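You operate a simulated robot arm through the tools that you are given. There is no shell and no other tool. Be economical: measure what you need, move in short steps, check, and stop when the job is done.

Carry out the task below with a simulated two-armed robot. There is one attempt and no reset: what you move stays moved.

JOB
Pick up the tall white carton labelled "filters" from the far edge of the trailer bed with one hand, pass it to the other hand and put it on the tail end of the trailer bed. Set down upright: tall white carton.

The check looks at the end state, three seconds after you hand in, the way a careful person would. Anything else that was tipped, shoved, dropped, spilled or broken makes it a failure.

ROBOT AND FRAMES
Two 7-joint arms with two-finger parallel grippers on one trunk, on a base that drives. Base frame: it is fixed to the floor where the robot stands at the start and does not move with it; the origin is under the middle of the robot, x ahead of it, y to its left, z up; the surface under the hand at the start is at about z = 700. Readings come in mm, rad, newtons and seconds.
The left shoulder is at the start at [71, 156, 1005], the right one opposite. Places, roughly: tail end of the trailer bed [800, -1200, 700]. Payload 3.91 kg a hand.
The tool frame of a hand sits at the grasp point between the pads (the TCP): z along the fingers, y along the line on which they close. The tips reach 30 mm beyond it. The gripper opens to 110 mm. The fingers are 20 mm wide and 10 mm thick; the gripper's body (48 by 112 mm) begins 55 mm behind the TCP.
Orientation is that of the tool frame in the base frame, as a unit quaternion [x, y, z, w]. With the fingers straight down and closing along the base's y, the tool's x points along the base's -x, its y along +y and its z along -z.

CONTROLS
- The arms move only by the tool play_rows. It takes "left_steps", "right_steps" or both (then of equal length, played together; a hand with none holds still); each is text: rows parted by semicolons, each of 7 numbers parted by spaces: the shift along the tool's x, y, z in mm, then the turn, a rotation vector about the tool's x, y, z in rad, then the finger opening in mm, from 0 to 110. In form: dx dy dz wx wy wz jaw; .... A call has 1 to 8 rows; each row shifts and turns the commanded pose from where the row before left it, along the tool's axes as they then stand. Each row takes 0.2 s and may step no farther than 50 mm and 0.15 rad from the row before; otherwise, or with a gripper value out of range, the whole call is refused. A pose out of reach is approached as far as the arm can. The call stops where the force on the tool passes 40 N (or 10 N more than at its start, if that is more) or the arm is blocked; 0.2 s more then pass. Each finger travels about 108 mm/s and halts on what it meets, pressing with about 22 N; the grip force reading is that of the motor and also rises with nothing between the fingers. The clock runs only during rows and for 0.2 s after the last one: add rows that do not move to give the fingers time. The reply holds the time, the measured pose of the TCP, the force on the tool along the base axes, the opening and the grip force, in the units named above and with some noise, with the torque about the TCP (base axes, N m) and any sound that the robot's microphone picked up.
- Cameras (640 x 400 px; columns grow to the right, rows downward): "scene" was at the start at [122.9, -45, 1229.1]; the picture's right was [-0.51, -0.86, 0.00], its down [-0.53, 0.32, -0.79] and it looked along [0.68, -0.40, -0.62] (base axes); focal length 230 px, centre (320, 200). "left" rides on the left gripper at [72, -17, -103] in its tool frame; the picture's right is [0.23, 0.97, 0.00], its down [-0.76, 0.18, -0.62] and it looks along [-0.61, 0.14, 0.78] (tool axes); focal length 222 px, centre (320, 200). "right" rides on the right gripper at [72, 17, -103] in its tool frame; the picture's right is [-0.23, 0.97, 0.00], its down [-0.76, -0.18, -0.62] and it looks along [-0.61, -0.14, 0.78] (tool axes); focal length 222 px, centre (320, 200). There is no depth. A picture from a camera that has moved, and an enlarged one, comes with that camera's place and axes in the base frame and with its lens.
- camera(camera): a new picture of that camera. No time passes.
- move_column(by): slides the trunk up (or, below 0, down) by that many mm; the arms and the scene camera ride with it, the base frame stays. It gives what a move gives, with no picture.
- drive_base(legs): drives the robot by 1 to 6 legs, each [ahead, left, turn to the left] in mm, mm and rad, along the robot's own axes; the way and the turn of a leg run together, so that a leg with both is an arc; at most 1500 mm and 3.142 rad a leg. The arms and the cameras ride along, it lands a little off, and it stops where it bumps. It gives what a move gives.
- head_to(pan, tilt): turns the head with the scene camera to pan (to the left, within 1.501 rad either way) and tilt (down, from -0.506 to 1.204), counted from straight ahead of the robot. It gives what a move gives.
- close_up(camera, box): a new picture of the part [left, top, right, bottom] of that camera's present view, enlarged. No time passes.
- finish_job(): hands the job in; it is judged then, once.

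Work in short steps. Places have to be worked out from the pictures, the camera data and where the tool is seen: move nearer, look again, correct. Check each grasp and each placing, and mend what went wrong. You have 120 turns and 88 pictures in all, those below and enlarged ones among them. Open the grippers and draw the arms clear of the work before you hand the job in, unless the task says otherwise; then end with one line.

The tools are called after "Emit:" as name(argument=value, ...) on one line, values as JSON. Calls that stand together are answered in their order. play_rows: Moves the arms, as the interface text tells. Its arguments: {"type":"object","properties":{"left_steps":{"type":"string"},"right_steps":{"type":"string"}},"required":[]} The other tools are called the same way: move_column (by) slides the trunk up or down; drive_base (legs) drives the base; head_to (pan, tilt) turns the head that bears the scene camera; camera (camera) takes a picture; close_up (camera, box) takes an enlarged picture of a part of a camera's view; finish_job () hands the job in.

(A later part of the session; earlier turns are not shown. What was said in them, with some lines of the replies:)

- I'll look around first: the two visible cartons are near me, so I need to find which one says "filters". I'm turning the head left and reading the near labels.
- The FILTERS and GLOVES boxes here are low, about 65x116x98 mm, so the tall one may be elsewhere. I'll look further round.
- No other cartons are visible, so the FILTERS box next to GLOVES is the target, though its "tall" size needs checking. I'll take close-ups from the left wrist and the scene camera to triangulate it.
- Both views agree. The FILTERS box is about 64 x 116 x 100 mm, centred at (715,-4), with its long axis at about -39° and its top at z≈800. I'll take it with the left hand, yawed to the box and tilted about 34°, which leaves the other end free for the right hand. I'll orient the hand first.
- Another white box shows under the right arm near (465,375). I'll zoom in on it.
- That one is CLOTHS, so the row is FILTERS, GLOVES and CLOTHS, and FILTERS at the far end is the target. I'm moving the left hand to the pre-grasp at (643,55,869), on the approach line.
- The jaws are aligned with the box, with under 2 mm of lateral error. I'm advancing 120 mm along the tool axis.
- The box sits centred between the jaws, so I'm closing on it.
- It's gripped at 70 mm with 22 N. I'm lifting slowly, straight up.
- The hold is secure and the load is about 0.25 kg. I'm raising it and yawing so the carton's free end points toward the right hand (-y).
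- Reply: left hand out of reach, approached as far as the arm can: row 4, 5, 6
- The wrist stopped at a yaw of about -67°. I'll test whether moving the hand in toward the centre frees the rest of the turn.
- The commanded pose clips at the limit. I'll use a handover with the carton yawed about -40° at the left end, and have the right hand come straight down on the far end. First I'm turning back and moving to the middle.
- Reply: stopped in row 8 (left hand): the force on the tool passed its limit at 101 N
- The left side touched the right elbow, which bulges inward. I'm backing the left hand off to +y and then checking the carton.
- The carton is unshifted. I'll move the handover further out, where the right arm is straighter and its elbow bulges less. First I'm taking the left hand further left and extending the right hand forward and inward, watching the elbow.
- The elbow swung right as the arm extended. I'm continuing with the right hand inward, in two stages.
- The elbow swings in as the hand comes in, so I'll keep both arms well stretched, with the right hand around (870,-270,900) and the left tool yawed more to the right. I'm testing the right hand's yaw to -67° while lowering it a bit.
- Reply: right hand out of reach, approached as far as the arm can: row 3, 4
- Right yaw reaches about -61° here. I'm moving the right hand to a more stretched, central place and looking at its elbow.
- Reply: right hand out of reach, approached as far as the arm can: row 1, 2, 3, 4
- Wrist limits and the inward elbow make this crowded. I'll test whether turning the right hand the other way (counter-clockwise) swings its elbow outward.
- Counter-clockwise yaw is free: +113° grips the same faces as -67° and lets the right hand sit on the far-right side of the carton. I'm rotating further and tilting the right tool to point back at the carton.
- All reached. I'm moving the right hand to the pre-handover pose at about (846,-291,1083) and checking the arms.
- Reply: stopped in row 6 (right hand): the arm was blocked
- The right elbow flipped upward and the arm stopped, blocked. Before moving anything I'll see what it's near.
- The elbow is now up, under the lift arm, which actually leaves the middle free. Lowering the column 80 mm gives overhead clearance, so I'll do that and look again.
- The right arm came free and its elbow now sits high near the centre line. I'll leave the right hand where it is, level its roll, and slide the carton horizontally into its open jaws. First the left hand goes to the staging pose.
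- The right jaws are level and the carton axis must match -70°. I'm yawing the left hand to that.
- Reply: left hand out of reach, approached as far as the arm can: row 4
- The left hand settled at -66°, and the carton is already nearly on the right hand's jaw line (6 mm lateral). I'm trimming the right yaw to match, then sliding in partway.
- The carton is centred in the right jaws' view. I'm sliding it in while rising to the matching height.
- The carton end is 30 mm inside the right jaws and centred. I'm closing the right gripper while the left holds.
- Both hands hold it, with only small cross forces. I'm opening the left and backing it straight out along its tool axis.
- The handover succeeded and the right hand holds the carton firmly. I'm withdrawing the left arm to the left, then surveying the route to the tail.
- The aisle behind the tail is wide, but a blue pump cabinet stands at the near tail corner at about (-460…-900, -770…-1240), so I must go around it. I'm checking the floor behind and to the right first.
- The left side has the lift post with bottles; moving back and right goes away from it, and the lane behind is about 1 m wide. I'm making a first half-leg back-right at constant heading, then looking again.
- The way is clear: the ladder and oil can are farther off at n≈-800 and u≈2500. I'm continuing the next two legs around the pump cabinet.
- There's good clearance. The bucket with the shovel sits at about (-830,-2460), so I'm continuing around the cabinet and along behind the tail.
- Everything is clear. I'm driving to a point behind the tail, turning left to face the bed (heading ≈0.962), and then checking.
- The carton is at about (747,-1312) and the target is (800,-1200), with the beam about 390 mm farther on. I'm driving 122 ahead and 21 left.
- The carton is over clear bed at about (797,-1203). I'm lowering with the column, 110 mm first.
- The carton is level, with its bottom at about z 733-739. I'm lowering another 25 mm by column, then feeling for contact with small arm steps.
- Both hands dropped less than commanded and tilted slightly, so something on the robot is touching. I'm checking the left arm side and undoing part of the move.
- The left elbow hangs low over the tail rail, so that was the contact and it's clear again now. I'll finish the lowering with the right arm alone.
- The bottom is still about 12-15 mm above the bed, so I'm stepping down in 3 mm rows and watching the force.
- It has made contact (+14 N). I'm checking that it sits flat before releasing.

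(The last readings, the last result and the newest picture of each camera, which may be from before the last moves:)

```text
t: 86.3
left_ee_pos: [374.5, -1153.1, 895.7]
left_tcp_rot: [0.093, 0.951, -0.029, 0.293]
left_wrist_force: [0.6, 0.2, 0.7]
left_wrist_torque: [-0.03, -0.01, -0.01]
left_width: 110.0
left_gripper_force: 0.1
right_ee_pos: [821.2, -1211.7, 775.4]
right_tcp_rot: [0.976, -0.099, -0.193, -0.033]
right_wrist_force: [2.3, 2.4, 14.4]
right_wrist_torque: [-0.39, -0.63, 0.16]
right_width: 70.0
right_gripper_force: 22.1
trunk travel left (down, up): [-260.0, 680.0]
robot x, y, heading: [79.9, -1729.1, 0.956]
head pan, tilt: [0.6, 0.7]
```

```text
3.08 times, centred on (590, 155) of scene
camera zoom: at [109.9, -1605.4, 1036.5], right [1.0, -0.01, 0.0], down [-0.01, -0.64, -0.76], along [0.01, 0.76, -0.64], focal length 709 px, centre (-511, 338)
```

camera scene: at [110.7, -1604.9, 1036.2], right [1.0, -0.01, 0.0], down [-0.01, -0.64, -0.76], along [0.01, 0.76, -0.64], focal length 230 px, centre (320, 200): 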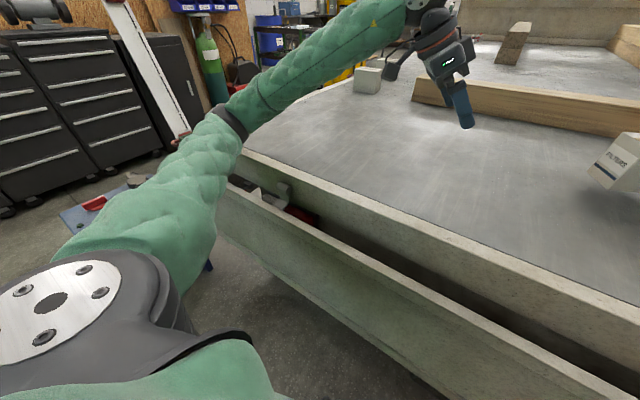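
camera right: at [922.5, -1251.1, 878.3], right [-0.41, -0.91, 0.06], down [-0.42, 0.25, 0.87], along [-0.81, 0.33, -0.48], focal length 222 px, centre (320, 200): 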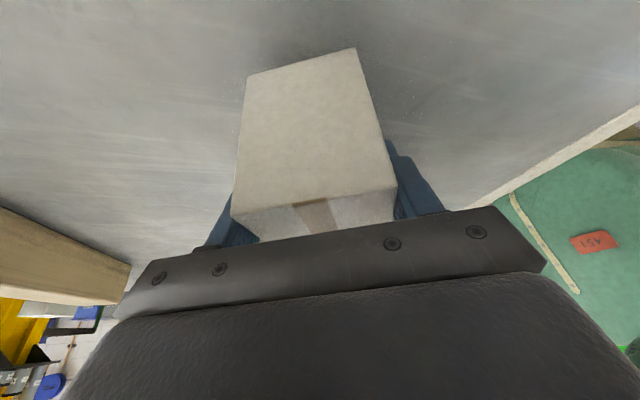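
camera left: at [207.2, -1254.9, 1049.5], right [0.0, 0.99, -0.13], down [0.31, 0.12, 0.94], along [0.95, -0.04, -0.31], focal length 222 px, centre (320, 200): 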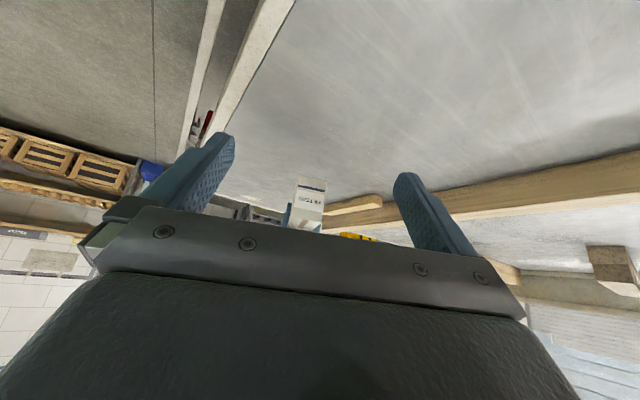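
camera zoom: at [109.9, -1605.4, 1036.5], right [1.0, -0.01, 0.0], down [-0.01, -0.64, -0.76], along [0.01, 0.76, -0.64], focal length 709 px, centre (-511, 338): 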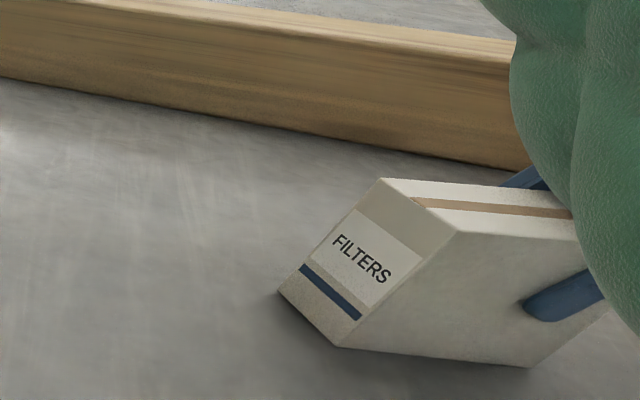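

It sits on the bed, essentially flat. I'm opening the right gripper gradually.

Emit:
play_rows(right_steps="0 0 0 0 0 0 72;0 0 0 0 0 0 80;0 0 0 0 0 0 95;0 0 0 0 0 0 110;0 0 0 0 0 0 110")

Emit:
camera(camera="right")

Emit:
close_up(camera="left", box=[260, 130, 360, 230])

```text
t: 87.5
left_ee_pos: [374.8, -1151.8, 894.1]
left_tcp_rot: [0.093, 0.951, -0.029, 0.292]
left_wrist_force: [-0.8, 0.1, -0.1]
left_wrist_torque: [0.02, -0.01, -0.03]
left_width: 109.9
left_gripper_force: 0.1
right_ee_pos: [821.7, -1211.2, 772.8]
right_tcp_rot: [0.975, -0.099, -0.195, -0.032]
right_wrist_force: [0.3, -0.1, 0.1]
right_wrist_torque: [-0.03, -0.03, -0.03]
right_width: 110.0
right_gripper_force: 0.1
trunk travel left (down, up): [-260.0, 680.0]
robot x, y, heading: [85.3, -1729.8, 0.963]
head pan, tilt: [0.6, 0.7]
```

```text
25 pictures are left
camera right: at [922.6, -1251.2, 841.5], right [-0.41, -0.91, 0.06], down [-0.42, 0.25, 0.87], along [-0.81, 0.33, -0.48], focal length 222 px, centre (320, 200)
```

right: 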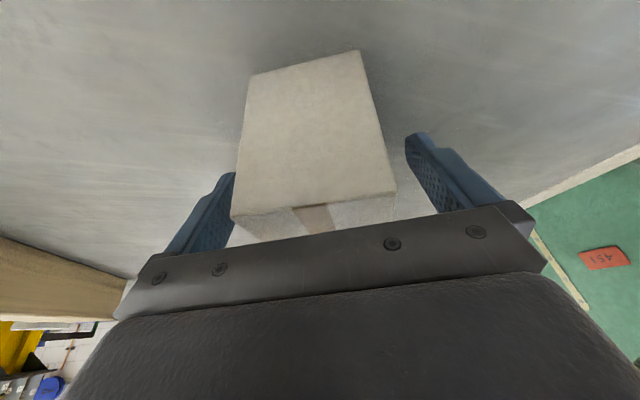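

```text
4.00 times, centred on (310, 180) of left
camera zoom: at [257.1, -1146.2, 939.5], right [0.01, 0.99, -0.13], down [0.31, 0.12, 0.94], along [0.95, -0.04, -0.31], focal length 888 px, centre (360, 280)
```

zoom: 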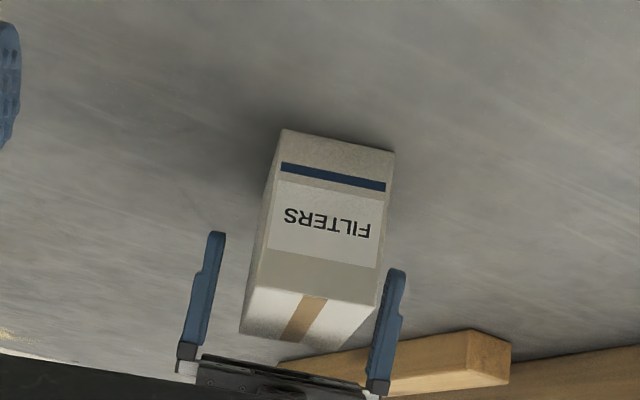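

It stands upright and free. Raising the column lifts the open fingers straight up off it.

Emit:
move_column(by=130)

Emit:
drive_base(legs=[[-350, 0, 0]])

Emit:
head_to(pan=-0.1, tilt=0.45)

Emit:
camera(camera="scene")

Emit:
camera(camera="left")

```text
t: 89.1
left_ee_pos: [376.6, -1152.4, 1024.3]
left_tcp_rot: [0.093, 0.952, -0.028, 0.292]
left_wrist_force: [0.0, 0.0, -0.8]
left_wrist_torque: [0.0, -0.03, -0.01]
left_width: 109.9
left_gripper_force: 0.0
right_ee_pos: [820.0, -1211.0, 902.3]
right_tcp_rot: [0.975, -0.1, -0.195, -0.032]
right_wrist_force: [-0.6, 0.1, 0.1]
right_wrist_torque: [0.01, 0.0, 0.01]
right_width: 109.9
right_gripper_force: 0.1
trunk travel left (down, up): [-390.0, 550.0]
robot x, y, heading: [81.7, -1729.5, 0.96]
head pan, tilt: [0.6, 0.7]
```

```text
t: 91.4
left_ee_pos: [174.5, -1445.6, 1025.1]
left_tcp_rot: [0.098, 0.951, -0.03, 0.293]
left_wrist_force: [0.5, -1.1, -0.6]
left_wrist_torque: [0.02, -0.01, 0.02]
left_width: 109.9
left_gripper_force: 0.1
right_ee_pos: [619.3, -1506.8, 904.6]
right_tcp_rot: [0.975, -0.103, -0.193, -0.033]
right_wrist_force: [0.1, -0.5, 1.0]
right_wrist_torque: [-0.02, 0.01, -0.03]
right_width: 110.1
right_gripper_force: 0.0
trunk travel left (down, up): [-390.0, 550.0]
robot x, y, heading: [-124.5, -2017.8, 0.949]
head pan, tilt: [0.6, 0.7]
```

```text
t: 92.5
left_ee_pos: [174.2, -1444.2, 1025.3]
left_tcp_rot: [0.097, 0.951, -0.029, 0.292]
left_wrist_force: [-0.5, 0.4, -0.2]
left_wrist_torque: [-0.05, -0.04, 0.0]
left_width: 110.0
left_gripper_force: 0.0
right_ee_pos: [619.7, -1506.2, 903.2]
right_tcp_rot: [0.975, -0.104, -0.195, -0.033]
right_wrist_force: [-0.5, -0.3, -0.2]
right_wrist_torque: [-0.01, -0.05, 0.02]
right_width: 110.1
right_gripper_force: 0.1
trunk travel left (down, up): [-390.0, 550.0]
robot x, y, heading: [-118.3, -2021.9, 0.948]
head pan, tilt: [-0.099, 0.45]
```

```text
23 pictures are left
camera scene: at [-34.9, -1910.2, 1188.3], right [0.75, -0.66, 0.0], down [-0.29, -0.33, -0.9], along [0.59, 0.68, -0.44], focal length 230 px, centre (320, 200)
```

scene: 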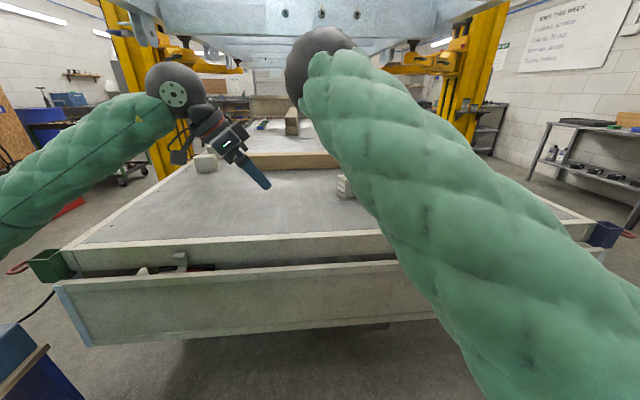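

```text
22 pictures are left
camera left: at [56.7, -1436.8, 1069.5], right [0.01, 0.99, -0.13], down [0.31, 0.12, 0.94], along [0.95, -0.05, -0.31], focal length 222 px, centre (320, 200)
```

left: 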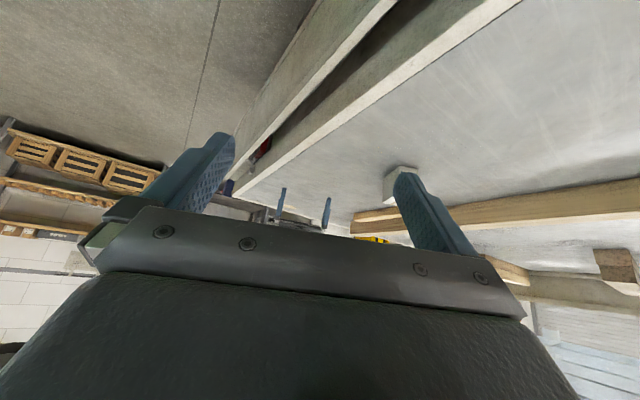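

The carton stands on the tail end and both arms are clear. One last close look at it and at the other cartons.

Emit:
close_up(camera="scene", box=[180, 110, 380, 220])

Emit:
close_up(camera="left", box=[340, 130, 440, 230])

```text
3.20 times, centred on (280, 165) of scene
camera zoom: at [-34.9, -1910.2, 1188.3], right [0.75, -0.66, 0.0], down [-0.29, -0.33, -0.9], along [0.59, 0.68, -0.44], focal length 737 px, centre (448, 312)
```

zoom: 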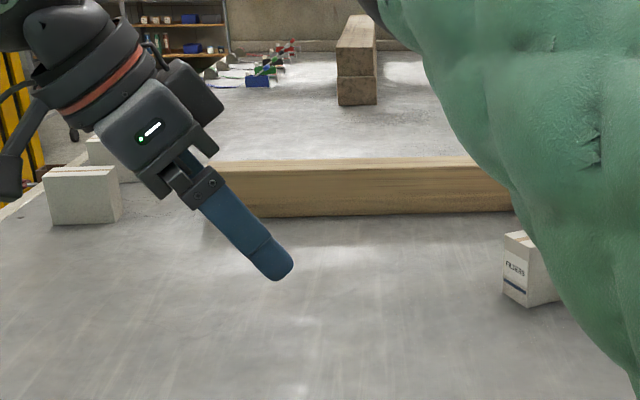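

```text
4.00 times, centred on (390, 180) of left
camera zoom: at [56.7, -1436.8, 1069.5], right [0.01, 0.99, -0.13], down [0.31, 0.12, 0.94], along [0.95, -0.05, -0.31], focal length 888 px, centre (40, 280)
```

zoom: 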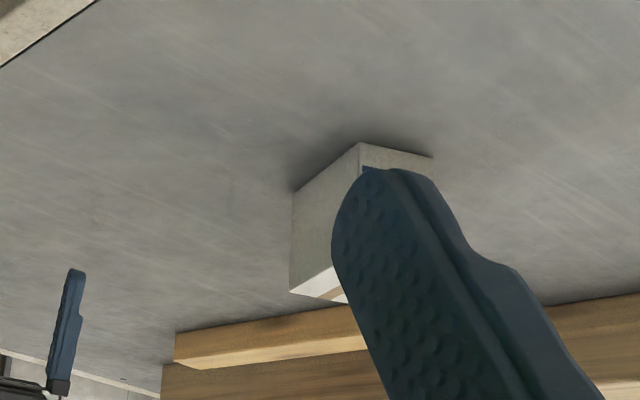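

The FILTERS carton stands upright on the tail end, the other two cartons are still upright and in place, and the grippers are open and clear. I'm handing in.

Emit:
finish_job()

```text
The job is handed in.
```

The "filters" carton was picked up with the left hand, passed in mid-air to the right hand, and stands upright on the tail end of the trailer bed at about (797, -1203); along the way the robot's own arms bumped each other once, and its elbows touched the overhead lift arm and apparently the tail rail, with no visible disturbance to the other items.
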